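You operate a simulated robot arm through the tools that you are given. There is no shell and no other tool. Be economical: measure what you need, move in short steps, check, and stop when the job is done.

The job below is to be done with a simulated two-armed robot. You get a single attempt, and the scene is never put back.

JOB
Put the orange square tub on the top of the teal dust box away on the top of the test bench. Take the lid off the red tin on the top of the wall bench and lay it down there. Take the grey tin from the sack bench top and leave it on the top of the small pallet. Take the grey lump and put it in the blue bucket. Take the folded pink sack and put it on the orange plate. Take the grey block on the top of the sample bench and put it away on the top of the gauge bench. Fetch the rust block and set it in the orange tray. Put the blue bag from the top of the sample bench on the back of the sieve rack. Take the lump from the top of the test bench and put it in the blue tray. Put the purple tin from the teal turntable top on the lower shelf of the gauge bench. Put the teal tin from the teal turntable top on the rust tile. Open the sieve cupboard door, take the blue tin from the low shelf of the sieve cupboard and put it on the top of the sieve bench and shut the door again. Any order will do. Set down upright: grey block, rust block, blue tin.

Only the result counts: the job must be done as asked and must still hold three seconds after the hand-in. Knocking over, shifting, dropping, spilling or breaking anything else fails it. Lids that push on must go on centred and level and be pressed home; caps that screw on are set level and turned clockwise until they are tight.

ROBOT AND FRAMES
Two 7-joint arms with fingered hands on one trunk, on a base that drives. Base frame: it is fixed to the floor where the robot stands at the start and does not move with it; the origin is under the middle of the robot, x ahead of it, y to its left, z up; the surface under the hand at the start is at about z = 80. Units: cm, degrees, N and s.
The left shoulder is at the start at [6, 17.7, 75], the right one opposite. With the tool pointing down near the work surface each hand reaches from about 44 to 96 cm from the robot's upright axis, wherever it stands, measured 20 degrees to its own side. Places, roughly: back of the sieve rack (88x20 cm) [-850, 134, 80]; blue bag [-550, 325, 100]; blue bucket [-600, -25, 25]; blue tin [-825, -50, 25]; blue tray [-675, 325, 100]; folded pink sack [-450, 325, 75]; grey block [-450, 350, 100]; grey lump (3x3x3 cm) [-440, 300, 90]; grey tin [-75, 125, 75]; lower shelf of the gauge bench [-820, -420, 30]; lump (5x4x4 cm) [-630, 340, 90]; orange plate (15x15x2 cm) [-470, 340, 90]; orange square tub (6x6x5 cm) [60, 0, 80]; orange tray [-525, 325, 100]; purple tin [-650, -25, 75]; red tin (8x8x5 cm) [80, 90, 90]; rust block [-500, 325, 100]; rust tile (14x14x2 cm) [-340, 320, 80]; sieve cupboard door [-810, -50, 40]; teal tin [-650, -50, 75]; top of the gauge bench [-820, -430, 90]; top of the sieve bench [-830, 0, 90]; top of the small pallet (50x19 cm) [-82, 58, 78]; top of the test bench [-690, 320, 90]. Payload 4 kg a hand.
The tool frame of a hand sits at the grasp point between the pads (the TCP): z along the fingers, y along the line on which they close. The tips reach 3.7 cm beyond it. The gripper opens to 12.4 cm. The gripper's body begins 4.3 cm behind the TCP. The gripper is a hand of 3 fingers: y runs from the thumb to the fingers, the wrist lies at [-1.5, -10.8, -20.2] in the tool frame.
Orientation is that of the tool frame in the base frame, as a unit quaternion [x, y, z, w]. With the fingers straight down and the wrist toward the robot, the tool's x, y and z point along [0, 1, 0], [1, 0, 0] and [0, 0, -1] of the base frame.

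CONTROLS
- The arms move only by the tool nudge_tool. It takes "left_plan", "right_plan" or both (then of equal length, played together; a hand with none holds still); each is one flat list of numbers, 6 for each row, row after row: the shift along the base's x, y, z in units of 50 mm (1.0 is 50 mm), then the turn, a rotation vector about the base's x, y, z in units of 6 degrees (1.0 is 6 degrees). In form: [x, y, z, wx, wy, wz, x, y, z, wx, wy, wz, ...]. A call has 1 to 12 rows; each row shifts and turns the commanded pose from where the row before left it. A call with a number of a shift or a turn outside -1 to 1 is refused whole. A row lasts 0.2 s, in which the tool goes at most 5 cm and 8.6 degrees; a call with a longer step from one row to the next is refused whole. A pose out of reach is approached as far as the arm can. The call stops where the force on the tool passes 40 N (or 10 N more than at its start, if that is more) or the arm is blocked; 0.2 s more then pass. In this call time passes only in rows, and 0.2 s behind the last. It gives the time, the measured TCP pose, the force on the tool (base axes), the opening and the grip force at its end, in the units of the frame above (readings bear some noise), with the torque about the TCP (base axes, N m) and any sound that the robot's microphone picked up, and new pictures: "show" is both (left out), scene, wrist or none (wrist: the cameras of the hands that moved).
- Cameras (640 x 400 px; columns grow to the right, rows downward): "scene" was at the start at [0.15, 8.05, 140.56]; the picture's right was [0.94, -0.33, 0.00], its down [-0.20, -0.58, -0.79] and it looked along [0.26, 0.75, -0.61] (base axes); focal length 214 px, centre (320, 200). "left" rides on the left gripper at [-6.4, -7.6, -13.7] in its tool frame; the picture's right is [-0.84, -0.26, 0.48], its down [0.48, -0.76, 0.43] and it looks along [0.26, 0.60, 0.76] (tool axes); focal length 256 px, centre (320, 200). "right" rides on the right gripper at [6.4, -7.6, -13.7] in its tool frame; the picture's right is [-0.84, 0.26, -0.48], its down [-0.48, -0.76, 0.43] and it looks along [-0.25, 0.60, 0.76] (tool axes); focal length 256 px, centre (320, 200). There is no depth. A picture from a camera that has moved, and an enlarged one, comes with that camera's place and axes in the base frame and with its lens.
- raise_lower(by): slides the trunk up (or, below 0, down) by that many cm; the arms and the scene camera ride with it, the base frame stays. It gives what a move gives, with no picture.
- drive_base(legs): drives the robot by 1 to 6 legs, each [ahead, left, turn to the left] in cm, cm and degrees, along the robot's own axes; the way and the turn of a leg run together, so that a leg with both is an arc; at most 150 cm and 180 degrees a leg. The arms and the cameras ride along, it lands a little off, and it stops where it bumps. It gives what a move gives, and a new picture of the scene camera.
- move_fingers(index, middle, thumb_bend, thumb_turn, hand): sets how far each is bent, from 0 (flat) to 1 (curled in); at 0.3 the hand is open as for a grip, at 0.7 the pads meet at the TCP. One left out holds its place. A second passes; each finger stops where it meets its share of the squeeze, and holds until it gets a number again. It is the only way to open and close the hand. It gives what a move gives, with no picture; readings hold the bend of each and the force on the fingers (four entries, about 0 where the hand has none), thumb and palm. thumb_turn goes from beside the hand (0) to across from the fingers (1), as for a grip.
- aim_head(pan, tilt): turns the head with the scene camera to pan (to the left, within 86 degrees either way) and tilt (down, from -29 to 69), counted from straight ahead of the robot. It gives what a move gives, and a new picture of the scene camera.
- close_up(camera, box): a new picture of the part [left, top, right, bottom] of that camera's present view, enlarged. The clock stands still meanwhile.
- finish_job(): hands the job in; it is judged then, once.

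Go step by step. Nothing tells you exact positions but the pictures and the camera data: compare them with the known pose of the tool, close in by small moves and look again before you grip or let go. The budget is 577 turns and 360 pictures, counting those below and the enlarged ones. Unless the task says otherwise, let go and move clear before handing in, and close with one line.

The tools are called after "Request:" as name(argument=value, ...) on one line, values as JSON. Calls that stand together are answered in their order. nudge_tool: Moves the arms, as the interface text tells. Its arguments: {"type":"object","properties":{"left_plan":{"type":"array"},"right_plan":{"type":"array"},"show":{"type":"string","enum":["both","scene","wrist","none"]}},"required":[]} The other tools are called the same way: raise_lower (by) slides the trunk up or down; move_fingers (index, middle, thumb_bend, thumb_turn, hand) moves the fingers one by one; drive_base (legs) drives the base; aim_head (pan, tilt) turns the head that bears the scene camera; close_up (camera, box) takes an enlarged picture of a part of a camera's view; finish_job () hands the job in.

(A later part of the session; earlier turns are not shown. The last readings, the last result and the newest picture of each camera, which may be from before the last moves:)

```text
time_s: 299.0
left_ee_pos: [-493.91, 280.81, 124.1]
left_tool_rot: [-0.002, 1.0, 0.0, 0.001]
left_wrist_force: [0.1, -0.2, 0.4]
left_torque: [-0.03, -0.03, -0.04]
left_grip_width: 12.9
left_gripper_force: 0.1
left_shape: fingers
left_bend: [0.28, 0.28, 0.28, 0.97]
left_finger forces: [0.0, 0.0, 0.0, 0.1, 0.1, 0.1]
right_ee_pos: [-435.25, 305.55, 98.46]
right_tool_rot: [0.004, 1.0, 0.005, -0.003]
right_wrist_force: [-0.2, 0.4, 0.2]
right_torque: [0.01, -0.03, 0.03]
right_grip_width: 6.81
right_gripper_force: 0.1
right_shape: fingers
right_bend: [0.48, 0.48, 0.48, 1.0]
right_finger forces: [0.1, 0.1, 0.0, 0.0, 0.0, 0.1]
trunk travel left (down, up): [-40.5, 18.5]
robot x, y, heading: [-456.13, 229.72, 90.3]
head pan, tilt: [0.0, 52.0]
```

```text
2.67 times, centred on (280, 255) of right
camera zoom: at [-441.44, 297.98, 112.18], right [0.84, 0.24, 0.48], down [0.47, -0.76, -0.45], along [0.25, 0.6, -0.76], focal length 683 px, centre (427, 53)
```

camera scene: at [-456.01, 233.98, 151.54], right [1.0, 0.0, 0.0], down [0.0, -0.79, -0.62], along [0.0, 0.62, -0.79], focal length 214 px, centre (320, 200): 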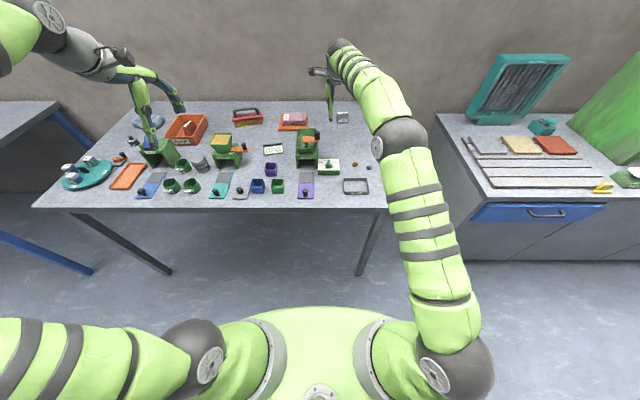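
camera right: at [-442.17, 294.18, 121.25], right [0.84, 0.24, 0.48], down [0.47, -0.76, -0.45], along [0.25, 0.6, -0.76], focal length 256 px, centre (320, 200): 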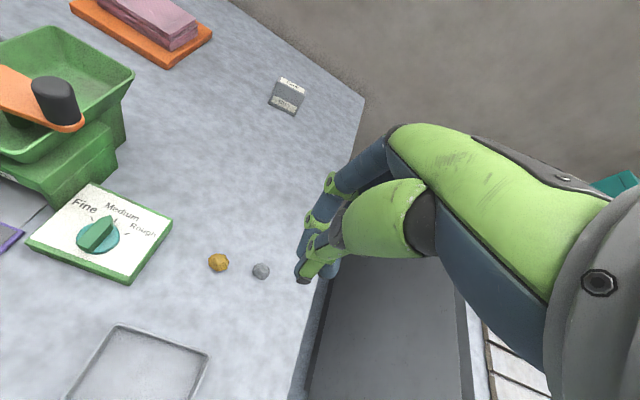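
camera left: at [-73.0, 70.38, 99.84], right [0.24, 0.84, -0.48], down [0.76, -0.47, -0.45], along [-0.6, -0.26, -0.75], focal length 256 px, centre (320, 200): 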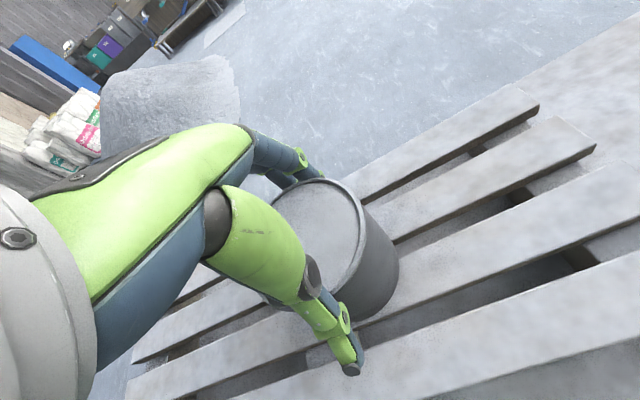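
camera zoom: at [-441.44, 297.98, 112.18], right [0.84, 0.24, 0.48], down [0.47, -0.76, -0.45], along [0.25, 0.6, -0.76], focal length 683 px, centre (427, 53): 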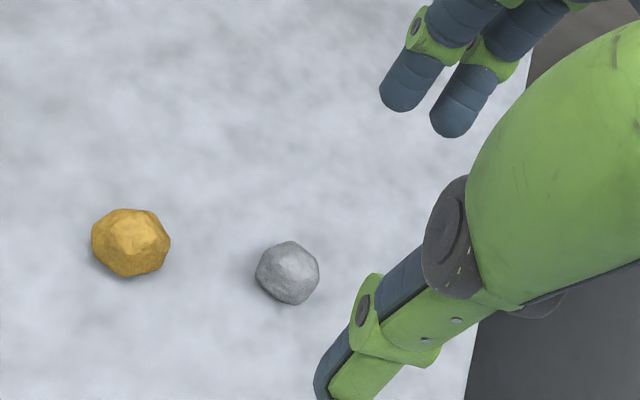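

Request:
nudge_tool(right_plan=[-0.02, -0.03, -0.6, 0, 0, 0, 0, 0, -0.6, 0, 0, 0, 0, 0, -0.4, 0, 0, 0], show="none")

Request:
move_fingers(hand="right", index=0.7, middle=0.7, thumb_bend=0.7)

Request:
close_up(camera="right", box=[260, 200, 388, 300])

```text
time_s: 299.8
left_ee_pos: [-493.89, 280.81, 124.0]
left_tool_rot: [-0.001, 1.0, 0.0, 0.0]
left_wrist_force: [-0.2, -0.5, 0.3]
left_torque: [0.01, 0.01, 0.0]
left_grip_width: 12.9
left_gripper_force: 0.0
left_shape: fingers
left_bend: [0.28, 0.28, 0.28, 0.97]
left_finger forces: [0.0, 0.0, 0.0, 0.0, 0.0, 0.0]
right_ee_pos: [-435.32, 305.31, 90.58]
right_tool_rot: [0.004, 1.0, 0.005, -0.004]
right_wrist_force: [0.4, 0.0, 0.4]
right_torque: [0.02, 0.0, -0.02]
right_grip_width: 6.83
right_gripper_force: 0.2
right_shape: fingers
right_bend: [0.48, 0.48, 0.48, 1.0]
right_finger forces: [0.1, 0.0, 0.0, 0.0, 0.0, 0.0]
trunk travel left (down, up): [-40.5, 18.5]
robot x, y, heading: [-456.43, 229.48, 90.2]
head pan, tilt: [0.0, 52.0]
```

```text
time_s: 300.8
left_ee_pos: [-493.87, 280.77, 124.1]
left_tool_rot: [-0.001, 1.0, 0.0, 0.0]
left_wrist_force: [-0.3, -0.1, 0.4]
left_torque: [0.0, 0.03, 0.01]
left_grip_width: 12.91
left_gripper_force: 0.1
left_shape: fingers
left_bend: [0.28, 0.28, 0.28, 0.97]
left_finger forces: [0.1, 0.0, 0.0, 0.1, 0.1, 0.0]
right_ee_pos: [-435.33, 305.37, 90.48]
right_tool_rot: [0.004, 1.0, 0.006, -0.003]
right_wrist_force: [-0.6, -0.3, 0.1]
right_torque: [0.01, -0.02, 0.0]
right_grip_width: 1.62
right_gripper_force: 7.1
right_shape: fingers
right_bend: [0.66, 0.67, 0.67, 1.0]
right_finger forces: [3.8, 3.1, 0.0, 0.0, 7.6, 0.1]
trunk travel left (down, up): [-40.5, 18.5]
robot x, y, heading: [-456.43, 229.41, 90.0]
head pan, tilt: [0.0, 52.0]
```

```text
4.00 times, centred on (324, 250) of right
camera zoom: at [-441.44, 297.7, 104.22], right [0.84, 0.25, 0.48], down [0.48, -0.76, -0.45], along [0.25, 0.6, -0.76], focal length 1024 px, centre (304, 0)
```

zoom: 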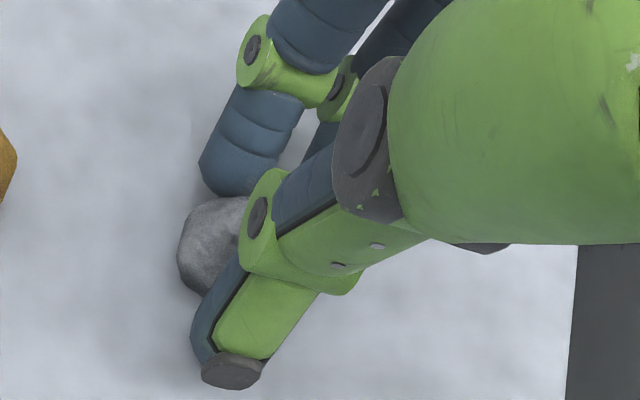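

An even grip this time. I lift.

Request:
nudge_tool(right_plan=[0, 0, 0.2, 0, 0, 0, 0, 0, 0.5, 0, 0, 0, 0, 0, 0.8, 0, 0, 0, 0, 0, 0.8, 0, 0, 0], show="wrist")

```text
time_s: 301.8
left_ee_pos: [-493.89, 280.81, 124.18]
left_tool_rot: [-0.002, 1.0, 0.0, 0.0]
left_wrist_force: [0.5, -0.5, 0.4]
left_torque: [-0.02, -0.01, -0.01]
left_grip_width: 12.91
left_gripper_force: 0.0
left_shape: fingers
left_bend: [0.28, 0.28, 0.28, 0.97]
left_finger forces: [0.1, 0.0, 0.0, 0.1, 0.1, 0.0]
right_ee_pos: [-435.31, 305.32, 101.77]
right_tool_rot: [0.004, 1.0, 0.006, -0.004]
right_wrist_force: [1.0, 0.9, 0.5]
right_torque: [0.02, -0.02, 0.01]
right_grip_width: 1.52
right_gripper_force: 6.4
right_shape: fingers
right_bend: [0.66, 0.67, 0.67, 1.0]
right_finger forces: [3.7, 2.8, 0.0, 0.1, 6.9, 0.0]
trunk travel left (down, up): [-40.5, 18.5]
robot x, y, heading: [-456.36, 229.4, 90.5]
head pan, tilt: [0.0, 52.0]
camera right: at [-441.64, 297.64, 115.49], right [0.84, 0.24, 0.48], down [0.47, -0.76, -0.45], along [0.25, 0.6, -0.76], focal length 256 px, centre (320, 200)
```

right: 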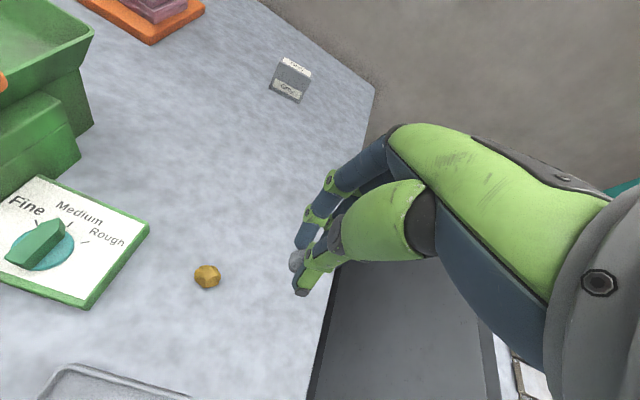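

The lump is held. Now the blue bag with the left hand: raise the trunk and drive left along the bench.

Request:
raise_lower(by=18)

Request:
drive_base(legs=[[0, 68, 0], [18, 0, 0]])

Request:
nudge_tool(left_plan=[0.4, 0.6, 0, 0, 0, 0, 0.3, 0.6, 0, 0, 0, 0, 0.2, 0.6, 0, 0, 0, 0], show="wrist")

```text
time_s: 303.8
left_ee_pos: [-493.93, 280.84, 142.09]
left_tool_rot: [-0.002, 1.0, 0.001, 0.0]
left_wrist_force: [-0.6, -0.3, 0.0]
left_torque: [-0.01, 0.01, -0.01]
left_grip_width: 12.9
left_gripper_force: 0.1
left_shape: fingers
left_bend: [0.28, 0.28, 0.28, 0.97]
left_finger forces: [0.0, 0.0, 0.0, 0.0, 0.1, 0.0]
right_ee_pos: [-435.41, 305.36, 119.7]
right_tool_rot: [0.003, 1.0, 0.005, -0.004]
right_wrist_force: [0.8, 0.0, -0.1]
right_torque: [-0.03, 0.01, 0.02]
right_grip_width: 1.52
right_gripper_force: 6.4
right_shape: fingers
right_bend: [0.66, 0.67, 0.67, 1.0]
right_finger forces: [3.7, 2.7, 0.0, 0.0, 7.0, 0.0]
trunk travel left (down, up): [-58.5, 0.5]
robot x, y, heading: [-456.46, 229.51, 90.3]
head pan, tilt: [0.0, 52.0]
```

```text
time_s: 308.7
left_ee_pos: [-561.75, 298.77, 142.03]
left_tool_rot: [-0.001, 1.0, -0.001, 0.0]
left_wrist_force: [0.0, 0.5, 0.1]
left_torque: [-0.02, 0.02, 0.01]
left_grip_width: 12.93
left_gripper_force: 0.1
left_shape: fingers
left_bend: [0.28, 0.28, 0.28, 0.97]
left_finger forces: [0.0, 0.0, 0.1, 0.1, 0.0, 0.0]
right_ee_pos: [-503.35, 323.33, 119.67]
right_tool_rot: [0.004, 1.0, 0.005, -0.003]
right_wrist_force: [0.0, 0.3, -0.1]
right_torque: [-0.01, 0.01, -0.03]
right_grip_width: 1.57
right_gripper_force: 6.9
right_shape: fingers
right_bend: [0.66, 0.67, 0.67, 1.0]
right_finger forces: [3.7, 2.9, 0.0, 0.0, 6.9, 0.1]
trunk travel left (down, up): [-58.5, 0.5]
robot x, y, heading: [-523.91, 247.45, 90.3]
head pan, tilt: [0.0, 52.0]
camera scene: at [-524.04, 252.04, 169.53], right [1.0, 0.0, 0.0], down [0.0, -0.79, -0.61], along [0.0, 0.61, -0.79], focal length 214 px, centre (320, 200)
```

scene: 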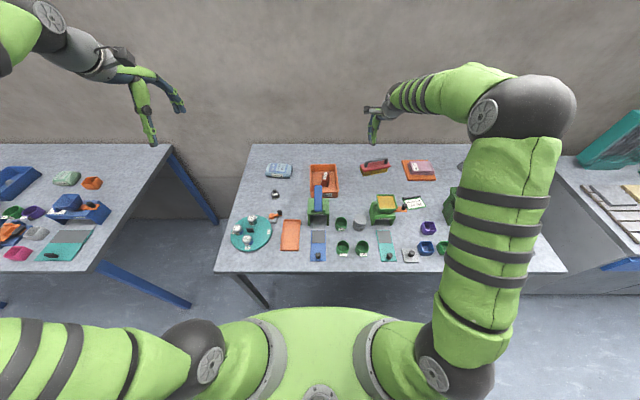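

```text
time_s: 309.5
left_ee_pos: [-557.24, 307.74, 141.97]
left_tool_rot: [-0.002, 1.0, -0.001, 0.0]
left_wrist_force: [1.0, -0.2, -0.6]
left_torque: [0.01, 0.02, -0.01]
left_grip_width: 12.9
left_gripper_force: 0.1
left_shape: fingers
left_bend: [0.28, 0.28, 0.28, 0.97]
left_finger forces: [0.0, 0.1, 0.0, 0.0, 0.0, 0.0]
right_ee_pos: [-503.26, 323.26, 119.64]
right_tool_rot: [0.004, 1.0, 0.005, -0.003]
right_wrist_force: [-0.1, -0.5, -0.1]
right_torque: [-0.01, -0.01, 0.04]
right_grip_width: 1.54
right_gripper_force: 6.3
right_shape: fingers
right_bend: [0.66, 0.67, 0.67, 1.0]
right_finger forces: [3.7, 2.7, 0.0, 0.1, 7.0, 0.1]
trunk travel left (down, up): [-58.5, 0.5]
robot x, y, heading: [-524.52, 247.42, 89.9]
head pan, tilt: [0.0, 52.0]
camera left: at [-550.87, 300.18, 155.7], right [0.84, -0.26, -0.48], down [-0.48, -0.76, -0.43], along [-0.26, 0.59, -0.76], focal length 256 px, centre (320, 200)
```

left: 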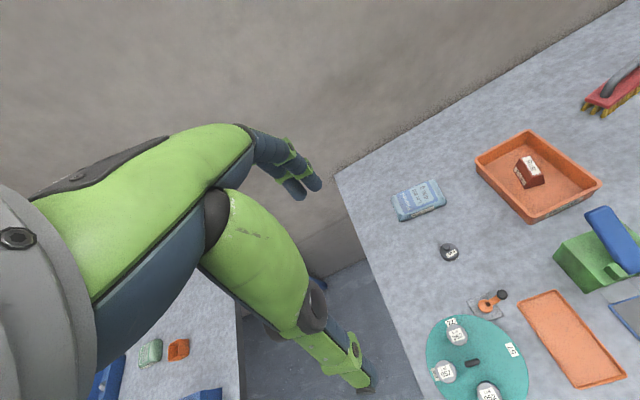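

The bag is at about [-546, 333.3]. I lower the trunk and bring the left hand over it.

Request:
raise_lower(by=-20)

Request:
nudge_tool(left_plan=[0.37, 0.85, -0.1, 0, 0, 0, 0.37, 0.85, -0.1, 0, 0, 0, 0.37, 0.85, -0.3, 0, 0, 0, 0.37, 0.85, -0.3, 0, 0, 0, 0.37, 0.85, -0.3, 0, 0, 0, 0.37, 0.8, -0.3, 0, 0, 0], right_plan=[0, 0, 0.2, 0, 0, 0, 0, 0, 0.2, 0, 0, 0, 0, 0, 0.2, 0, 0, 0, 0, 0, 0.2, 0, 0, 0, 0, 0, 0, 0, 0, 0, 0, 0, 0, 0, 0, 0], show="none")

Request:
close_up(camera="left", box=[240, 120, 560, 320])

```text
time_s: 311.6
left_ee_pos: [-557.15, 307.58, 122.14]
left_tool_rot: [0.0, 1.0, 0.0, -0.001]
left_wrist_force: [0.1, -0.2, 1.1]
left_torque: [-0.02, 0.04, 0.0]
left_grip_width: 12.88
left_gripper_force: 0.2
left_shape: fingers
left_bend: [0.28, 0.28, 0.28, 0.97]
left_finger forces: [0.0, 0.0, 0.0, 0.0, 0.0, 0.0]
right_ee_pos: [-503.21, 323.25, 99.66]
right_tool_rot: [0.003, 1.0, 0.005, -0.003]
right_wrist_force: [0.0, 0.2, -0.7]
right_torque: [0.0, 0.0, -0.03]
right_grip_width: 1.54
right_gripper_force: 7.3
right_shape: fingers
right_bend: [0.66, 0.67, 0.67, 1.0]
right_finger forces: [3.8, 2.8, 0.0, 0.0, 6.8, 0.0]
trunk travel left (down, up): [-38.5, 20.5]
robot x, y, heading: [-524.2, 247.71, 89.9]
head pan, tilt: [0.0, 52.0]
```

```text
time_s: 313.0
left_ee_pos: [-545.98, 332.82, 114.97]
left_tool_rot: [-0.001, 1.0, -0.001, 0.0]
left_wrist_force: [-0.3, 0.6, -0.4]
left_torque: [-0.03, 0.01, -0.01]
left_grip_width: 12.94
left_gripper_force: 0.0
left_shape: fingers
left_bend: [0.28, 0.28, 0.28, 0.97]
left_finger forces: [0.0, 0.1, 0.0, 0.0, 0.0, 0.1]
right_ee_pos: [-503.38, 323.32, 103.55]
right_tool_rot: [0.004, 1.0, 0.004, -0.003]
right_wrist_force: [-0.2, 0.2, -0.3]
right_torque: [-0.02, 0.04, 0.01]
right_grip_width: 1.51
right_gripper_force: 6.5
right_shape: fingers
right_bend: [0.66, 0.67, 0.67, 1.0]
right_finger forces: [3.7, 2.7, 0.0, 0.0, 6.8, 0.0]
trunk travel left (down, up): [-38.5, 20.5]
robot x, y, heading: [-524.56, 247.54, 90.0]
head pan, tilt: [0.0, 52.0]
```

```text
2.00 times, centred on (400, 220) of left
camera zoom: at [-539.64, 325.16, 128.61], right [0.84, -0.26, -0.48], down [-0.48, -0.76, -0.43], along [-0.26, 0.6, -0.76], focal length 512 px, centre (160, 160)
```

zoom: 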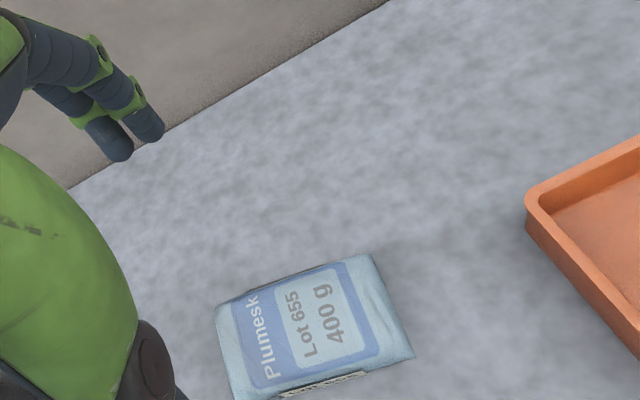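

The bag's centre is [-546, 335], 8 cm deep. I lower and look once more.

Request:
nudge_tool(left_plan=[0, 0.2, -0.8, 0, 0, 0, 0, 0.2, -0.8, 0, 0, 0, 0, 0, -0.8, 0, 0, 0, 0, 0, -0.8, 0, 0, 0], show="wrist")

```text
time_s: 314.0
left_ee_pos: [-546.56, 334.86, 99.01]
left_tool_rot: [-0.001, 1.0, 0.0, -0.001]
left_wrist_force: [-0.1, -0.3, 0.4]
left_torque: [0.01, -0.03, 0.01]
left_grip_width: 12.87
left_gripper_force: 0.0
left_shape: fingers
left_bend: [0.28, 0.28, 0.28, 0.97]
left_finger forces: [0.0, 0.0, 0.0, 0.0, 0.0, 0.0]
right_ee_pos: [-503.26, 323.21, 103.71]
right_tool_rot: [0.004, 1.0, 0.005, -0.004]
right_wrist_force: [-0.7, -0.1, -0.7]
right_torque: [-0.01, -0.01, -0.02]
right_grip_width: 1.5
right_gripper_force: 6.7
right_shape: fingers
right_bend: [0.66, 0.67, 0.67, 1.0]
right_finger forces: [3.7, 2.8, 0.0, 0.0, 6.7, 0.0]
trunk travel left (down, up): [-38.5, 20.5]
robot x, y, heading: [-524.51, 247.56, 89.9]
head pan, tilt: [0.0, 52.0]
camera left: at [-540.03, 327.29, 112.69], right [0.84, -0.25, -0.48], down [-0.48, -0.76, -0.43], along [-0.26, 0.6, -0.76], focal length 256 px, centre (320, 200)
```

left: 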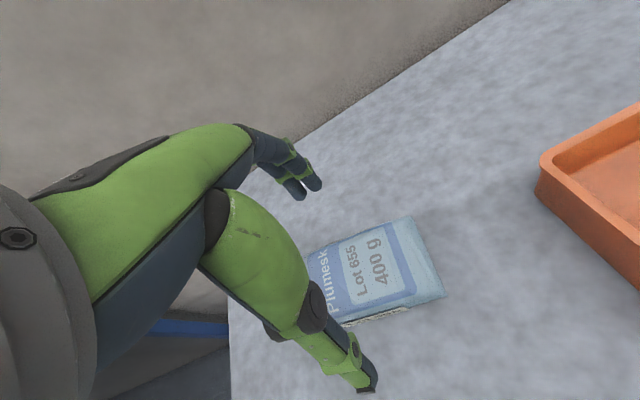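

It straddles properly. I lower to z of about 92 and grip.

Request:
nudge_tool(left_plan=[0, -0.04, -0.7, 0, 0, 0, 0, 0, -0.7, 0, 0, 0], show="none")

Request:
move_fingers(hand="left", index=0.58, middle=0.58, thumb_bend=0.58)

Request:
nudge_tool(left_plan=[0, 0, 0.2, 0, 0, 0, 0, 0, 0.5, 0, 0, 0, 0, 0, 0.8, 0, 0, 0, 0, -0.3, 0.8, 0, 0, 0, 0, -0.3, 0.8, 0, 0, 0], show="wrist")

```text
time_s: 314.6
left_ee_pos: [-546.31, 334.7, 91.94]
left_tool_rot: [-0.002, 1.0, 0.0, 0.0]
left_wrist_force: [-0.2, -0.1, -0.5]
left_torque: [-0.04, 0.0, -0.05]
left_grip_width: 12.92
left_gripper_force: 0.2
left_shape: fingers
left_bend: [0.28, 0.28, 0.28, 0.97]
left_finger forces: [0.0, 0.0, 0.0, 0.1, 0.0, 0.1]
right_ee_pos: [-503.3, 323.16, 103.61]
right_tool_rot: [0.003, 1.0, 0.005, -0.004]
right_wrist_force: [-0.7, 0.5, -0.6]
right_torque: [0.03, -0.02, 0.03]
right_grip_width: 1.51
right_gripper_force: 6.5
right_shape: fingers
right_bend: [0.66, 0.67, 0.67, 1.0]
right_finger forces: [3.8, 2.8, 0.1, 0.0, 6.9, 0.0]
trunk travel left (down, up): [-38.5, 20.5]
robot x, y, heading: [-524.35, 247.35, 90.4]
head pan, tilt: [0.0, 52.0]
```

```text
time_s: 315.6
left_ee_pos: [-546.47, 334.52, 92.29]
left_tool_rot: [0.0, 1.0, 0.002, 0.0]
left_wrist_force: [-2.3, 3.7, 14.1]
left_torque: [0.18, 0.13, 0.13]
left_grip_width: 8.42
left_gripper_force: 26.1
left_shape: fingers
left_bend: [0.46, 0.46, 0.49, 1.0]
left_finger forces: [13.4, 12.9, 0.1, 0.0, 26.6, 0.0]
right_ee_pos: [-503.26, 323.15, 103.88]
right_tool_rot: [0.003, 1.0, 0.006, -0.003]
right_wrist_force: [0.0, 0.0, 0.4]
right_torque: [0.0, 0.0, 0.0]
right_grip_width: 1.53
right_gripper_force: 6.4
right_shape: fingers
right_bend: [0.66, 0.67, 0.67, 1.0]
right_finger forces: [3.8, 2.8, 0.0, 0.0, 6.8, 0.1]
trunk travel left (down, up): [-38.5, 20.5]
robot x, y, heading: [-524.3, 247.4, 90.2]
head pan, tilt: [0.0, 52.0]
```

```text
time_s: 316.8
left_ee_pos: [-546.16, 331.57, 107.62]
left_tool_rot: [-0.001, 1.0, -0.001, 0.0]
left_wrist_force: [-0.4, -0.9, -4.3]
left_torque: [-0.02, 0.0, -0.01]
left_grip_width: 8.4
left_gripper_force: 22.5
left_shape: fingers
left_bend: [0.47, 0.47, 0.49, 1.0]
left_finger forces: [12.2, 11.2, 0.1, 0.0, 21.8, 0.1]
right_ee_pos: [-503.36, 323.08, 103.73]
right_tool_rot: [0.003, 1.0, 0.005, -0.004]
right_wrist_force: [0.4, 0.5, 0.4]
right_torque: [0.02, 0.0, -0.02]
right_grip_width: 1.52
right_gripper_force: 6.5
right_shape: fingers
right_bend: [0.66, 0.67, 0.67, 1.0]
right_finger forces: [3.7, 2.8, 0.0, 0.0, 6.8, 0.1]
trunk travel left (down, up): [-38.5, 20.5]
robot x, y, heading: [-524.24, 247.36, 90.2]
head pan, tilt: [0.0, 52.0]
camera left: at [-539.81, 323.84, 121.36], right [0.84, -0.26, -0.48], down [-0.48, -0.76, -0.43], along [-0.26, 0.6, -0.76], focal length 256 px, centre (320, 200)
```

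left: 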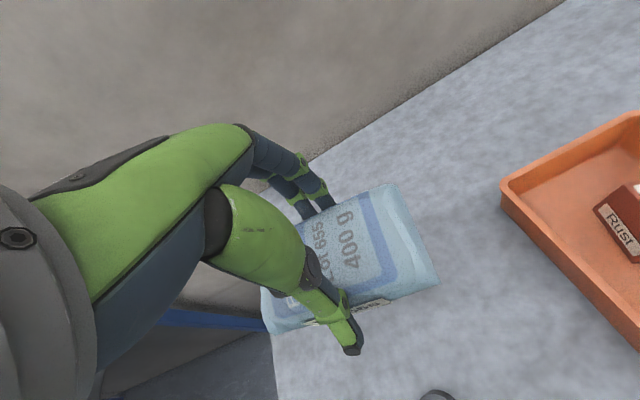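

Lump in the right hand, blue bag in the left. I raise, back off, tuck the hands in, and turn round to look toward the bucket.

Request:
raise_lower(by=12)

Request:
drive_base(legs=[[-60, 0, 0]])

Request:
nudge_tool(left_plan=[-0.2, -0.8, 0.2, 0, 0, 0, -0.2, -0.8, 0.2, 0, 0, 0, -0.2, -0.8, 0.2, 0, 0, 0, -0.1, -0.8, 0, 0, 0, 0, 0, -0.8, 0, 0, 0, 0, 0, -0.8, 0, 0, 0, 0], right_plan=[0.3, -0.7, 0, 0, 0, 0, 0.3, -0.7, 0, 0, 0, 0, 0.2, -0.7, 0, 0, 0, 0, 0, -0.7, 0, 0, 0, 0, 0, -0.7, 0, 0, 0, 0, 0, -0.4, 0, 0, 0, 0], show="none")

Request:
drive_base(legs=[[0, 0, 100]])

Request:
aim_head(pan=40, tilt=22)

```text
time_s: 318.3
left_ee_pos: [-546.1, 331.52, 119.59]
left_tool_rot: [-0.001, 1.0, -0.002, 0.001]
left_wrist_force: [0.1, -0.1, -4.6]
left_torque: [-0.06, 0.0, 0.02]
left_grip_width: 8.4
left_gripper_force: 22.7
left_shape: fingers
left_bend: [0.47, 0.47, 0.49, 1.0]
left_finger forces: [12.2, 11.3, 0.0, 0.0, 21.8, 0.0]
right_ee_pos: [-503.24, 323.28, 115.58]
right_tool_rot: [0.004, 1.0, 0.004, -0.003]
right_wrist_force: [0.4, -0.5, 0.1]
right_torque: [0.01, 0.01, -0.03]
right_grip_width: 1.53
right_gripper_force: 7.0
right_shape: fingers
right_bend: [0.66, 0.67, 0.67, 1.0]
right_finger forces: [3.7, 2.8, 0.0, 0.1, 6.8, 0.1]
trunk travel left (down, up): [-50.5, 8.5]
robot x, y, heading: [-524.43, 247.2, 90.0]
head pan, tilt: [0.0, 52.0]
```

```text
time_s: 321.7
left_ee_pos: [-545.96, 271.81, 119.63]
left_tool_rot: [0.001, 1.0, -0.001, 0.0]
left_wrist_force: [0.3, -0.5, -3.0]
left_torque: [-0.02, -0.02, -0.01]
left_grip_width: 8.37
left_gripper_force: 22.5
left_shape: fingers
left_bend: [0.47, 0.47, 0.49, 1.0]
left_finger forces: [12.2, 11.3, 0.0, 0.0, 21.9, 0.1]
right_ee_pos: [-503.0, 263.44, 115.69]
right_tool_rot: [0.004, 1.0, 0.005, -0.004]
right_wrist_force: [-0.4, 0.2, -1.2]
right_torque: [-0.01, -0.04, 0.0]
right_grip_width: 1.52
right_gripper_force: 6.8
right_shape: fingers
right_bend: [0.66, 0.67, 0.67, 1.0]
right_finger forces: [3.8, 2.8, 0.1, 0.0, 6.8, 0.0]
trunk travel left (down, up): [-50.5, 8.5]
robot x, y, heading: [-524.18, 187.9, 90.1]
head pan, tilt: [0.0, 52.0]
camera scene: at [-523.97, 192.15, 161.54], right [1.0, 0.0, 0.0], down [0.0, -0.79, -0.62], along [0.0, 0.62, -0.79], focal length 214 px, centre (320, 200)
```

scene: 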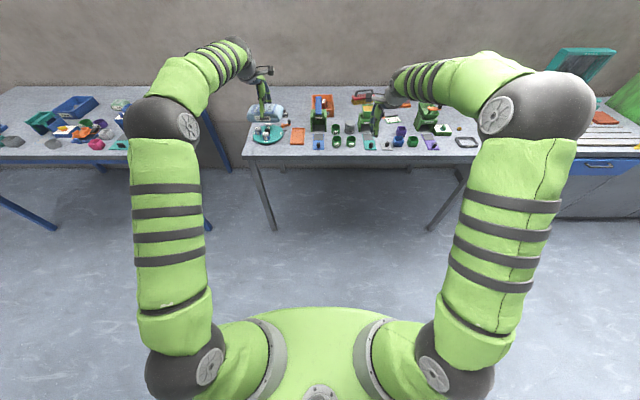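

```text
time_s: 323.1
left_ee_pos: [-549.7, 247.7, 122.97]
left_tool_rot: [0.0, 1.0, 0.001, 0.0]
left_wrist_force: [-0.3, -0.6, -4.2]
left_torque: [-0.02, -0.01, -0.02]
left_grip_width: 8.35
left_gripper_force: 23.4
left_shape: fingers
left_bend: [0.47, 0.47, 0.49, 1.0]
left_finger forces: [12.4, 11.3, 0.0, 0.0, 22.3, 0.1]
right_ee_pos: [-499.06, 243.6, 115.74]
right_tool_rot: [0.005, 1.0, 0.006, -0.004]
right_wrist_force: [0.8, 0.5, -0.6]
right_torque: [0.0, -0.02, 0.0]
right_grip_width: 1.5
right_gripper_force: 6.3
right_shape: fingers
right_bend: [0.66, 0.68, 0.67, 1.0]
right_finger forces: [3.7, 2.8, 0.0, 0.0, 6.6, 0.0]
trunk travel left (down, up): [-50.5, 8.5]
robot x, y, heading: [-524.36, 187.61, 90.1]
head pan, tilt: [0.0, 52.0]
```

```text
time_s: 327.7
left_ee_pos: [-579.99, 153.71, 122.84]
left_tool_rot: [0.758, -0.652, 0.001, -0.001]
left_wrist_force: [-0.4, 0.0, -4.4]
left_torque: [0.01, -0.02, 0.01]
left_grip_width: 8.32
left_gripper_force: 22.3
left_shape: fingers
left_bend: [0.47, 0.47, 0.49, 1.0]
left_finger forces: [11.9, 11.0, 0.0, 0.0, 21.2, 0.1]
right_ee_pos: [-583.38, 204.41, 115.72]
right_tool_rot: [0.755, -0.656, -0.001, 0.007]
right_wrist_force: [-0.5, 0.1, -0.2]
right_torque: [0.01, 0.02, 0.02]
right_grip_width: 1.45
right_gripper_force: 6.1
right_shape: fingers
right_bend: [0.66, 0.68, 0.67, 1.0]
right_finger forces: [3.7, 2.9, 0.0, 0.0, 6.4, 0.1]
trunk travel left (down, up): [-50.5, 8.5]
robot x, y, heading: [-524.22, 187.85, -171.5]
head pan, tilt: [0.0, 52.0]
camera scene: at [-528.46, 186.94, 161.53], right [-0.15, 0.99, 0.0], down [0.78, 0.12, -0.62], along [-0.61, -0.09, -0.79], focal length 214 px, centre (320, 200)
```

scene: 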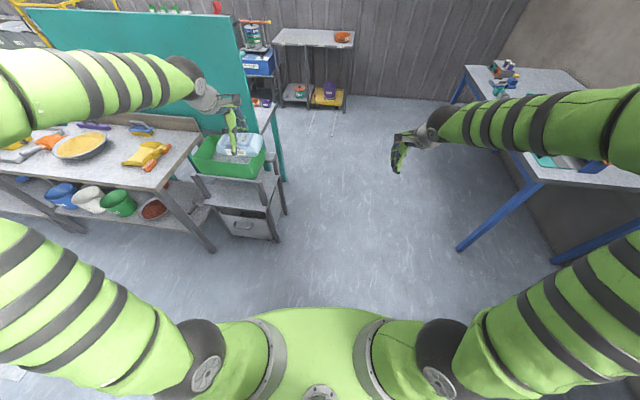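

```text
time_s: 328.7
left_ee_pos: [-579.88, 153.6, 122.75]
left_tool_rot: [0.758, -0.653, 0.001, -0.001]
left_wrist_force: [0.5, -0.5, -3.8]
left_torque: [0.04, -0.01, 0.01]
left_grip_width: 8.32
left_gripper_force: 22.3
left_shape: fingers
left_bend: [0.47, 0.47, 0.49, 1.0]
left_finger forces: [11.9, 11.0, 0.1, 0.0, 21.2, 0.0]
right_ee_pos: [-583.46, 204.38, 115.78]
right_tool_rot: [0.754, -0.657, 0.0, 0.006]
right_wrist_force: [-0.7, -0.2, -0.3]
right_torque: [0.01, 0.01, 0.01]
right_grip_width: 1.46
right_gripper_force: 6.4
right_shape: fingers
right_bend: [0.66, 0.68, 0.67, 1.0]
right_finger forces: [3.7, 2.9, 0.0, 0.0, 6.4, 0.1]
trunk travel left (down, up): [-50.5, 8.5]
robot x, y, heading: [-524.39, 188.0, -171.5]
head pan, tilt: [40.0, 22.0]
camera scene: at [-527.18, 181.11, 166.03], right [-0.75, 0.66, 0.0], down [0.25, 0.28, -0.93], along [-0.61, -0.69, -0.38], focal length 214 px, centre (320, 200)
```

scene: 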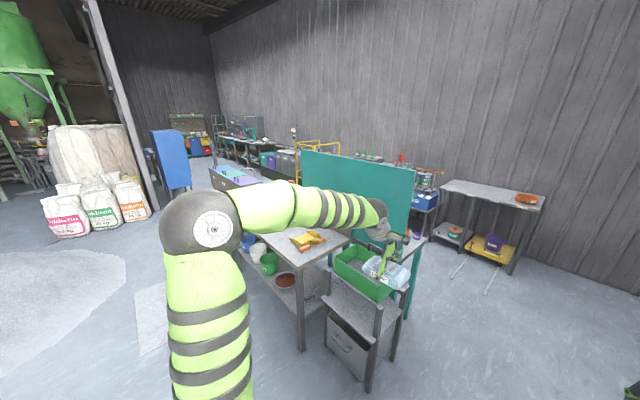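

I see a teal screen, a table and a small stand ahead; the rack stands by the far wall. I look further left before driving south.

Request:
aim_head(pan=80, tilt=25)

```text
time_s: 329.8
left_ee_pos: [-579.88, 153.52, 122.72]
left_tool_rot: [0.758, -0.652, 0.001, -0.001]
left_wrist_force: [-0.3, 0.1, -3.3]
left_torque: [0.03, 0.0, -0.02]
left_grip_width: 8.32
left_gripper_force: 21.7
left_shape: fingers
left_bend: [0.47, 0.47, 0.49, 1.0]
left_finger forces: [11.9, 10.9, 0.1, 0.0, 21.2, 0.1]
right_ee_pos: [-583.47, 204.46, 115.6]
right_tool_rot: [0.755, -0.656, -0.001, 0.006]
right_wrist_force: [-0.4, -0.4, -1.1]
right_torque: [0.01, 0.01, -0.02]
right_grip_width: 1.46
right_gripper_force: 7.0
right_shape: fingers
right_bend: [0.66, 0.68, 0.67, 1.0]
right_finger forces: [3.8, 3.0, 0.0, 0.0, 6.5, 0.0]
trunk travel left (down, up): [-50.5, 8.5]
robot x, y, heading: [-524.37, 187.7, -171.3]
head pan, tilt: [80.0, 25.0]
camera scene: at [-521.27, 178.86, 165.55], right [-1.0, 0.03, 0.0], down [0.01, 0.42, -0.91], along [-0.02, -0.91, -0.42], focal length 214 px, centre (320, 200)
```

scene: 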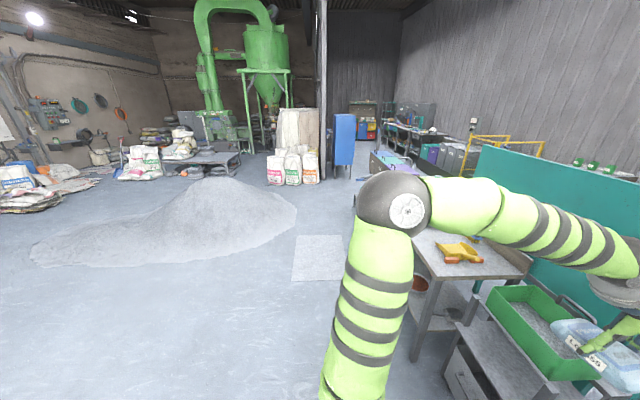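

The corridor between the table and the gravel heap is about 1 m wide near x=-535. I turn to face south and drive down it.

Request:
drive_base(legs=[[0, 0, 81.5], [0, -10, 0], [100, 0, 0]])

Request:
aim_head(pan=-40, tilt=30)

```text
time_s: 339.3
left_ee_pos: [-508.98, 27.24, 122.83]
left_tool_rot: [1.0, -0.003, 0.0, -0.002]
left_wrist_force: [0.3, 0.2, -4.1]
left_torque: [0.0, -0.01, 0.02]
left_grip_width: 8.28
left_gripper_force: 22.1
left_shape: fingers
left_bend: [0.47, 0.47, 0.49, 1.0]
left_finger forces: [11.7, 10.8, 0.0, 0.0, 20.9, 0.1]
right_ee_pos: [-559.65, 31.58, 115.61]
right_tool_rot: [1.0, -0.008, 0.004, 0.005]
right_wrist_force: [0.3, -0.6, 0.7]
right_torque: [0.0, 0.0, -0.01]
right_grip_width: 1.4
right_gripper_force: 6.4
right_shape: fingers
right_bend: [0.66, 0.68, 0.67, 1.0]
right_finger forces: [3.8, 3.1, 0.0, 0.1, 6.2, 0.0]
trunk travel left (down, up): [-50.5, 8.5]
robot x, y, heading: [-534.11, 87.71, -90.5]
head pan, tilt: [80.0, 25.0]
camera scene: at [-524.72, 88.68, 165.55], right [-0.18, -0.98, 0.0], down [-0.42, 0.08, -0.91], along [0.89, -0.16, -0.42], focal length 214 px, centre (320, 200)
```

scene: 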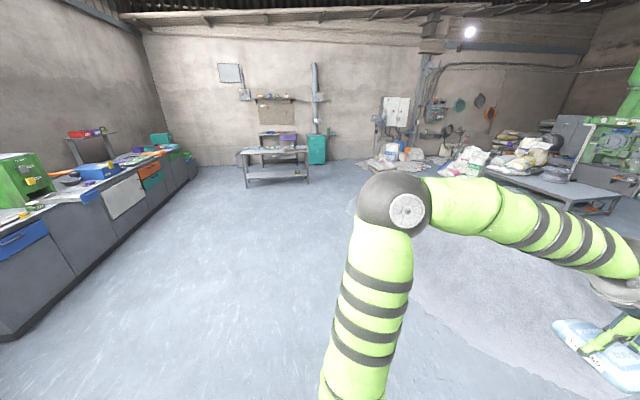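

```text
time_s: 341.3
left_ee_pos: [-509.07, 27.28, 122.77]
left_tool_rot: [1.0, -0.003, 0.0, -0.001]
left_wrist_force: [-0.6, 0.3, -3.5]
left_torque: [0.04, -0.01, -0.01]
left_grip_width: 8.27
left_gripper_force: 21.8
left_shape: fingers
left_bend: [0.47, 0.47, 0.49, 1.0]
left_finger forces: [11.8, 10.8, 0.0, 0.0, 20.9, 0.0]
right_ee_pos: [-559.68, 31.56, 115.67]
right_tool_rot: [1.0, -0.008, 0.003, 0.006]
right_wrist_force: [0.2, 0.0, -0.8]
right_torque: [0.0, -0.03, 0.0]
right_grip_width: 1.4
right_gripper_force: 6.5
right_shape: fingers
right_bend: [0.66, 0.68, 0.67, 1.0]
right_finger forces: [3.8, 3.2, 0.0, 0.1, 6.1, 0.0]
trunk travel left (down, up): [-50.5, 8.5]
robot x, y, heading: [-534.05, 87.6, -90.2]
head pan, tilt: [-40.0, 30.0]
camera scene: at [-539.63, 83.49, 164.75], right [-0.76, 0.65, 0.0], down [0.32, 0.38, -0.87], along [-0.56, -0.66, -0.5], focal length 214 px, centre (320, 200)
```

scene: 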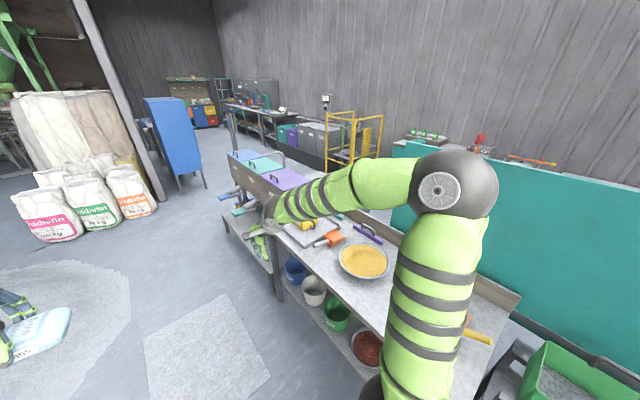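

The blue bucket stands on the lower shelf of the long table. I enlarge that part and the light patch on the floor.

Request:
close_up(camera="scene", box=[120, 140, 440, 400])

```text
1.54 times, centred on (280, 270) of scene
camera zoom: at [-539.63, 83.49, 164.75], right [-0.76, 0.65, 0.0], down [0.32, 0.38, -0.87], along [-0.56, -0.66, -0.5], focal length 330 px, centre (382, 92)
```

zoom: 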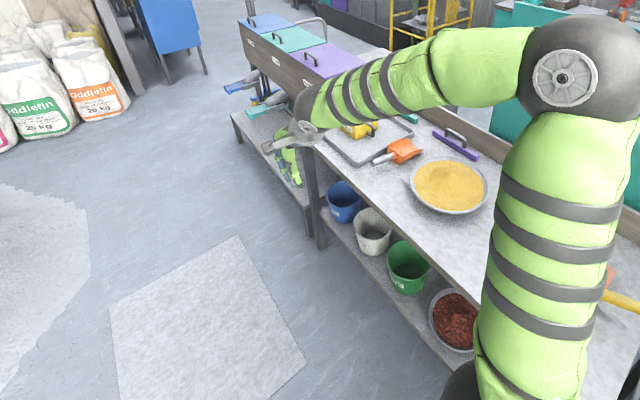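

The floor patch is flat. I drive south, a bit further from the table, and turn to face west toward the bucket.

Request:
drive_base(legs=[[20, 19, 0], [108, 0, 0], [0, 0, -89.7]])

Request:
aim_head(pan=0, tilt=38)

```text
time_s: 352.1
left_ee_pos: [-574.92, -66.81, 122.98]
left_tool_rot: [0.717, -0.697, 0.001, 0.0]
left_wrist_force: [-1.2, 0.4, -3.3]
left_torque: [0.01, 0.04, 0.04]
left_grip_width: 8.21
left_gripper_force: 21.5
left_shape: fingers
left_bend: [0.47, 0.47, 0.5, 1.0]
left_finger forces: [11.4, 10.7, 0.0, 0.1, 20.8, 0.0]
right_ee_pos: [-572.41, -16.16, 115.98]
right_tool_rot: [0.714, -0.7, -0.002, 0.007]
right_wrist_force: [-0.1, 0.3, 0.4]
right_torque: [-0.01, 0.03, 0.0]
right_grip_width: 1.34
right_gripper_force: 6.5
right_shape: fingers
right_bend: [0.67, 0.68, 0.68, 1.0]
right_finger forces: [3.9, 3.3, 0.0, 0.1, 6.0, 0.1]
trunk travel left (down, up): [-50.5, 8.5]
robot x, y, heading: [-515.99, -39.56, -178.4]
head pan, tilt: [-40.0, 30.0]
camera scene: at [-519.33, -34.19, 165.16], right [0.62, 0.78, 0.0], down [0.39, -0.31, -0.87], along [-0.68, 0.54, -0.5], focal length 214 px, centre (320, 200)
```

scene: 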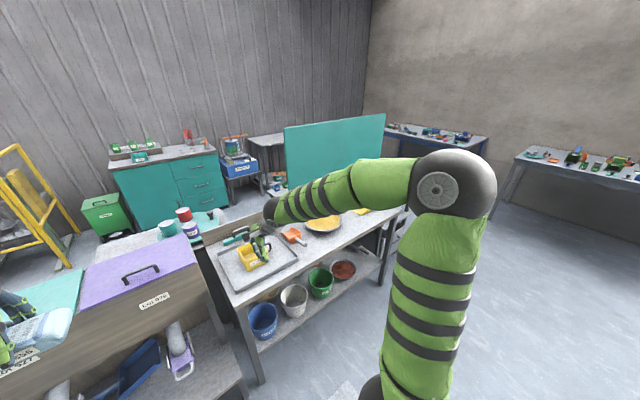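

```text
time_s: 353.1
left_ee_pos: [-575.0, -67.03, 122.58]
left_tool_rot: [0.717, -0.697, 0.0, 0.0]
left_wrist_force: [-0.2, -0.3, -4.6]
left_torque: [-0.01, -0.01, -0.01]
left_grip_width: 8.21
left_gripper_force: 21.6
left_shape: fingers
left_bend: [0.47, 0.47, 0.5, 1.0]
left_finger forces: [11.7, 10.8, 0.0, 0.0, 20.8, 0.0]
right_ee_pos: [-572.52, -16.28, 115.47]
right_tool_rot: [0.714, -0.7, -0.001, 0.006]
right_wrist_force: [-0.7, 0.2, -0.2]
right_torque: [0.01, 0.0, -0.02]
right_grip_width: 1.37
right_gripper_force: 6.8
right_shape: fingers
right_bend: [0.67, 0.68, 0.68, 1.0]
right_finger forces: [4.0, 3.5, 0.1, 0.1, 5.9, 0.0]
trunk travel left (down, up): [-50.5, 8.5]
robot x, y, heading: [-515.27, -40.08, -178.5]
head pan, tilt: [0.0, 38.0]
camera scene: at [-521.1, -40.19, 163.92], right [-0.03, 1.0, 0.0], down [0.62, 0.02, -0.79], along [-0.79, -0.02, -0.62], focal length 214 px, centre (320, 200)
```

scene: 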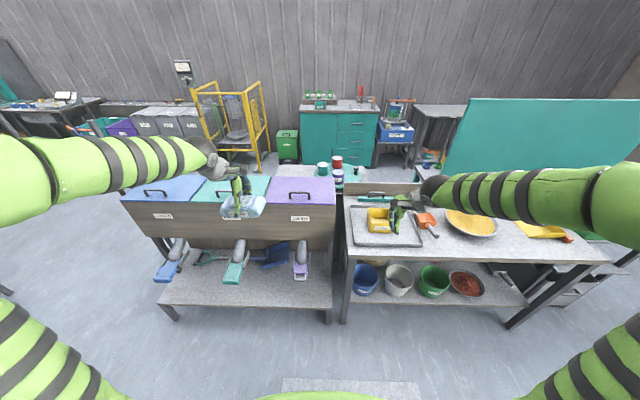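

Now I see the layout: blue bucket on the lower shelf at about [-602, -14, rim 39]; the turntable with tins behind. I pitch the right hand forward by 60° to reach under the table top, and lift the left hand with the bag out of the way.

Request:
drive_base(legs=[[-9, 0, -1.5]])

Request:
nudge_tool(right_plan=[0, 0, 0, 0, 1, 0, 0, 0, 0, 0, 1, 0, 0, 0, 0, 0, 1, 0, 0, 0, 0, 0, 1, 0, 0, 0, 0, 0, 1, 0, 0, 0, 0, 0, 1, 0, 0, 0, 0, 0, 1, 0, 0, 0, 0, 0, 1, 0, 0, 0, 0, 0, 1, 0, 0, 0, 0, 0, 1, 0], left_plan=[0.3, 0, 0.5, 0, 0, 0, 0.3, 0, 0.5, 0, 0, 0, 0.3, 0, 0.5, 0, 0, 0, 0.3, 0, 0.5, 0, 0, 0, 0.3, 0, 0.5, 0, 0, 0, 0.3, 0, 0.5, 0, 0, 0, 0.3, 0, 0.5, 0, 0, 0, 0.3, 0, 0.4, 0, 0, 0, 0, 0, 0, 0, 0, 0, 0, 0, 0, 0, 0, 0], show="none")

Request:
raise_lower(by=-43)

Request:
aim_head(pan=-10, tilt=30)

```text
time_s: 354.2
left_ee_pos: [-566.53, -65.24, 122.72]
left_tool_rot: [0.708, -0.706, -0.001, 0.001]
left_wrist_force: [0.2, -0.4, -4.7]
left_torque: [-0.01, 0.0, 0.0]
left_grip_width: 8.2
left_gripper_force: 21.1
left_shape: fingers
left_bend: [0.47, 0.47, 0.5, 1.0]
left_finger forces: [11.6, 10.7, 0.0, 0.0, 20.9, 0.0]
right_ee_pos: [-562.67, -14.61, 115.5]
right_tool_rot: [-0.704, 0.71, 0.002, -0.007]
right_wrist_force: [0.3, 0.4, -0.2]
right_torque: [-0.02, 0.01, -0.01]
right_grip_width: 1.36
right_gripper_force: 6.6
right_shape: fingers
right_bend: [0.67, 0.68, 0.68, 1.0]
right_finger forces: [4.0, 3.3, 0.1, 0.0, 5.8, 0.0]
trunk travel left (down, up): [-50.5, 8.5]
robot x, y, heading: [-506.63, -39.94, -180.1]
head pan, tilt: [0.0, 38.0]
camera scene: at [-510.17, -39.86, 163.77], right [0.0, 1.0, 0.0], down [0.61, 0.0, -0.8], along [-0.8, 0.0, -0.61], focal length 214 px, centre (320, 200)
```

scene: 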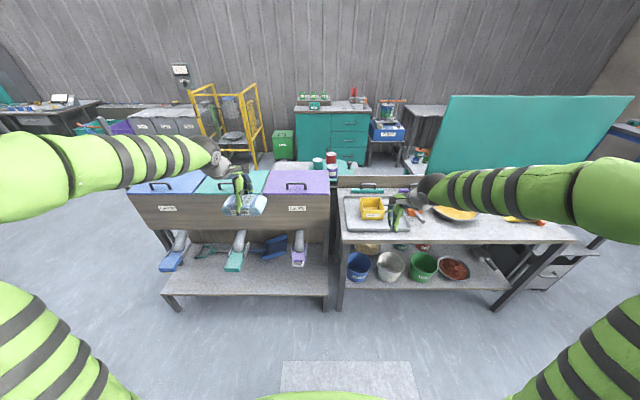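

```text
time_s: 356.4
left_ee_pos: [-555.89, -65.19, 141.64]
left_tool_rot: [0.708, -0.707, 0.004, -0.003]
left_wrist_force: [0.8, -0.8, -4.3]
left_torque: [0.03, -0.01, 0.0]
left_grip_width: 8.18
left_gripper_force: 21.0
left_shape: fingers
left_bend: [0.47, 0.47, 0.5, 1.0]
left_finger forces: [11.6, 10.3, 0.0, 0.0, 20.0, 0.1]
right_ee_pos: [-563.96, -15.56, 112.41]
right_tool_rot: [0.681, -0.661, -0.228, 0.218]
right_wrist_force: [0.0, 2.3, -1.0]
right_torque: [-0.11, 0.01, 0.08]
right_grip_width: 1.25
right_gripper_force: 5.5
right_shape: fingers
right_bend: [0.67, 0.68, 0.68, 1.0]
right_finger forces: [3.1, 2.9, 0.0, 0.0, 5.5, 0.0]
right hand out of reach, approached as far as the arm can: row 6, 7, 8, 9, 10
trunk travel left (down, up): [-50.5, 8.5]
robot x, y, heading: [-506.67, -40.14, -179.9]
head pan, tilt: [0.0, 38.0]
```

```text
refused: -43 is not a number from -40 to 40
```

```text
time_s: 357.2
left_ee_pos: [-555.75, -65.31, 141.67]
left_tool_rot: [0.708, -0.706, 0.004, -0.003]
left_wrist_force: [0.9, 0.1, -4.3]
left_torque: [0.01, -0.01, 0.01]
left_grip_width: 8.19
left_gripper_force: 20.9
left_shape: fingers
left_bend: [0.47, 0.47, 0.5, 1.0]
left_finger forces: [11.7, 10.2, 0.1, 0.0, 20.2, 0.1]
right_ee_pos: [-563.84, -16.12, 112.55]
right_tool_rot: [0.684, -0.658, -0.227, 0.22]
right_wrist_force: [0.1, -0.7, -0.4]
right_torque: [0.03, 0.0, -0.01]
right_grip_width: 1.24
right_gripper_force: 6.2
right_shape: fingers
right_bend: [0.67, 0.68, 0.68, 1.0]
right_finger forces: [3.1, 2.6, 0.0, 0.1, 5.5, 0.1]
trunk travel left (down, up): [-50.5, 8.5]
robot x, y, heading: [-506.59, -39.74, -179.8]
head pan, tilt: [-10.0, 30.0]
camera scene: at [-510.51, -38.35, 165.01], right [0.17, 0.99, 0.0], down [0.48, -0.09, -0.87], along [-0.86, 0.15, -0.49], focal length 214 px, centre (320, 200)
```

scene: 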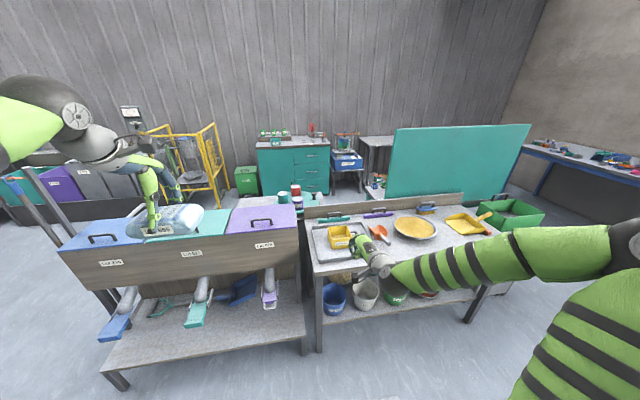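

The wrist can pitch only about 37°, but that should suffice. I bring the command back to 36°, lower the trunk, and lower the hand beneath table-top height while still in front of the table.

Request:
nudge_tool(right_plan=[0, 0, 0, 0, -1, 0, 0, 0, 0, 0, -1, 0, 0, 0, 0, 0, -1, 0, 0, 0, 0, 0, -1, 0], show="none")

Request:
raise_lower(by=-40)

Request:
nudge_tool(right_plan=[0.2, 0, -0.7, 0, 0, 0, 0, 0, -0.8, 0, 0, 0, 0, 0, -0.8, 0, 0, 0, 0, 0, -0.8, 0, 0, 0, 0, 0, -0.8, 0, 0, 0], show="both")

```text
time_s: 358.2
left_ee_pos: [-555.72, -65.45, 141.53]
left_tool_rot: [0.708, -0.707, 0.003, -0.004]
left_wrist_force: [-0.7, 0.6, -4.6]
left_torque: [0.04, 0.01, -0.01]
left_grip_width: 8.16
left_gripper_force: 20.6
left_shape: fingers
left_bend: [0.47, 0.47, 0.5, 1.0]
left_finger forces: [11.6, 10.2, 0.1, 0.1, 20.1, 0.0]
right_ee_pos: [-563.88, -15.64, 112.44]
right_tool_rot: [0.707, -0.695, -0.096, 0.091]
right_wrist_force: [0.5, -0.4, -0.1]
right_torque: [-0.03, 0.02, 0.02]
right_grip_width: 1.19
right_gripper_force: 5.2
right_shape: fingers
right_bend: [0.67, 0.68, 0.68, 1.0]
right_finger forces: [2.9, 2.7, 0.1, 0.0, 5.3, 0.0]
trunk travel left (down, up): [-50.5, 8.5]
robot x, y, heading: [-506.94, -39.89, -180.0]
head pan, tilt: [-10.0, 30.0]
```

```text
time_s: 362.0
left_ee_pos: [-555.78, -65.3, 101.6]
left_tool_rot: [0.708, -0.706, 0.004, -0.004]
left_wrist_force: [0.3, 0.1, -3.6]
left_torque: [0.03, -0.02, -0.01]
left_grip_width: 8.16
left_gripper_force: 20.7
left_shape: fingers
left_bend: [0.48, 0.47, 0.5, 1.0]
left_finger forces: [11.6, 10.1, 0.0, 0.1, 20.1, 0.2]
right_ee_pos: [-563.88, -15.67, 72.46]
right_tool_rot: [0.707, -0.695, -0.096, 0.091]
right_wrist_force: [0.2, 0.5, -0.5]
right_torque: [0.06, 0.02, 0.03]
right_grip_width: 1.19
right_gripper_force: 5.3
right_shape: fingers
right_bend: [0.67, 0.68, 0.68, 1.0]
right_finger forces: [2.9, 2.6, 0.0, 0.0, 5.3, 0.1]
trunk travel left (down, up): [-10.5, 48.5]
robot x, y, heading: [-506.75, -39.54, -180.1]
head pan, tilt: [-10.0, 30.0]
```

```text
time_s: 363.2
left_ee_pos: [-555.77, -65.33, 101.63]
left_tool_rot: [0.708, -0.706, 0.004, -0.004]
left_wrist_force: [1.5, 0.2, -3.5]
left_torque: [0.01, -0.01, -0.01]
left_grip_width: 8.16
left_gripper_force: 21.2
left_shape: fingers
left_bend: [0.48, 0.47, 0.5, 1.0]
left_finger forces: [11.5, 10.2, 0.1, 0.1, 20.1, 0.0]
right_ee_pos: [-563.0, -15.51, 53.24]
right_tool_rot: [0.707, -0.695, -0.097, 0.09]
right_wrist_force: [1.0, 0.7, 0.6]
right_torque: [-0.01, -0.01, 0.01]
right_grip_width: 1.17
right_gripper_force: 5.1
right_shape: fingers
right_bend: [0.67, 0.68, 0.68, 1.0]
right_finger forces: [2.7, 2.7, 0.0, 0.1, 5.1, 0.0]
trunk travel left (down, up): [-10.5, 48.5]
robot x, y, heading: [-506.55, -39.54, -180.1]
head pan, tilt: [-10.0, 30.0]
camera scene: at [-510.92, -38.32, 125.02], right [0.17, 0.99, 0.0], down [0.48, -0.09, -0.87], along [-0.86, 0.15, -0.49], focal length 214 px, centre (320, 200)
camera right: at [-551.94, -21.86, 64.4], right [-0.13, 0.83, 0.54], down [0.61, 0.5, -0.61], along [-0.78, 0.25, -0.57], focal length 256 px, centre (320, 200)
```

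scene: 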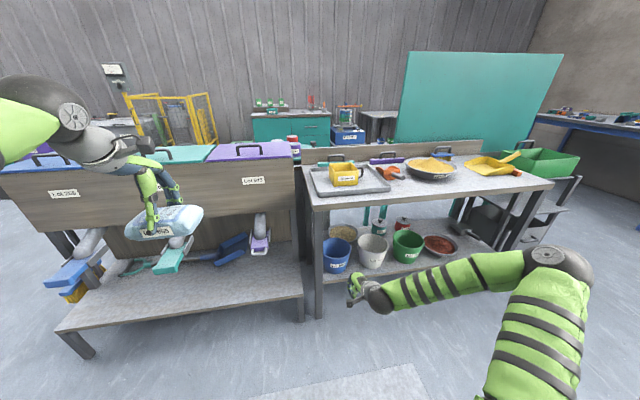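
right: 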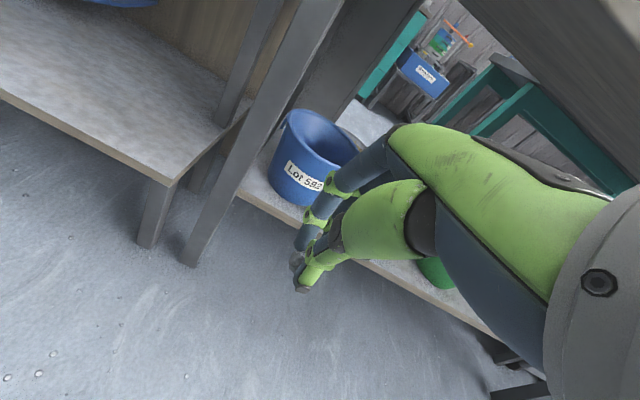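

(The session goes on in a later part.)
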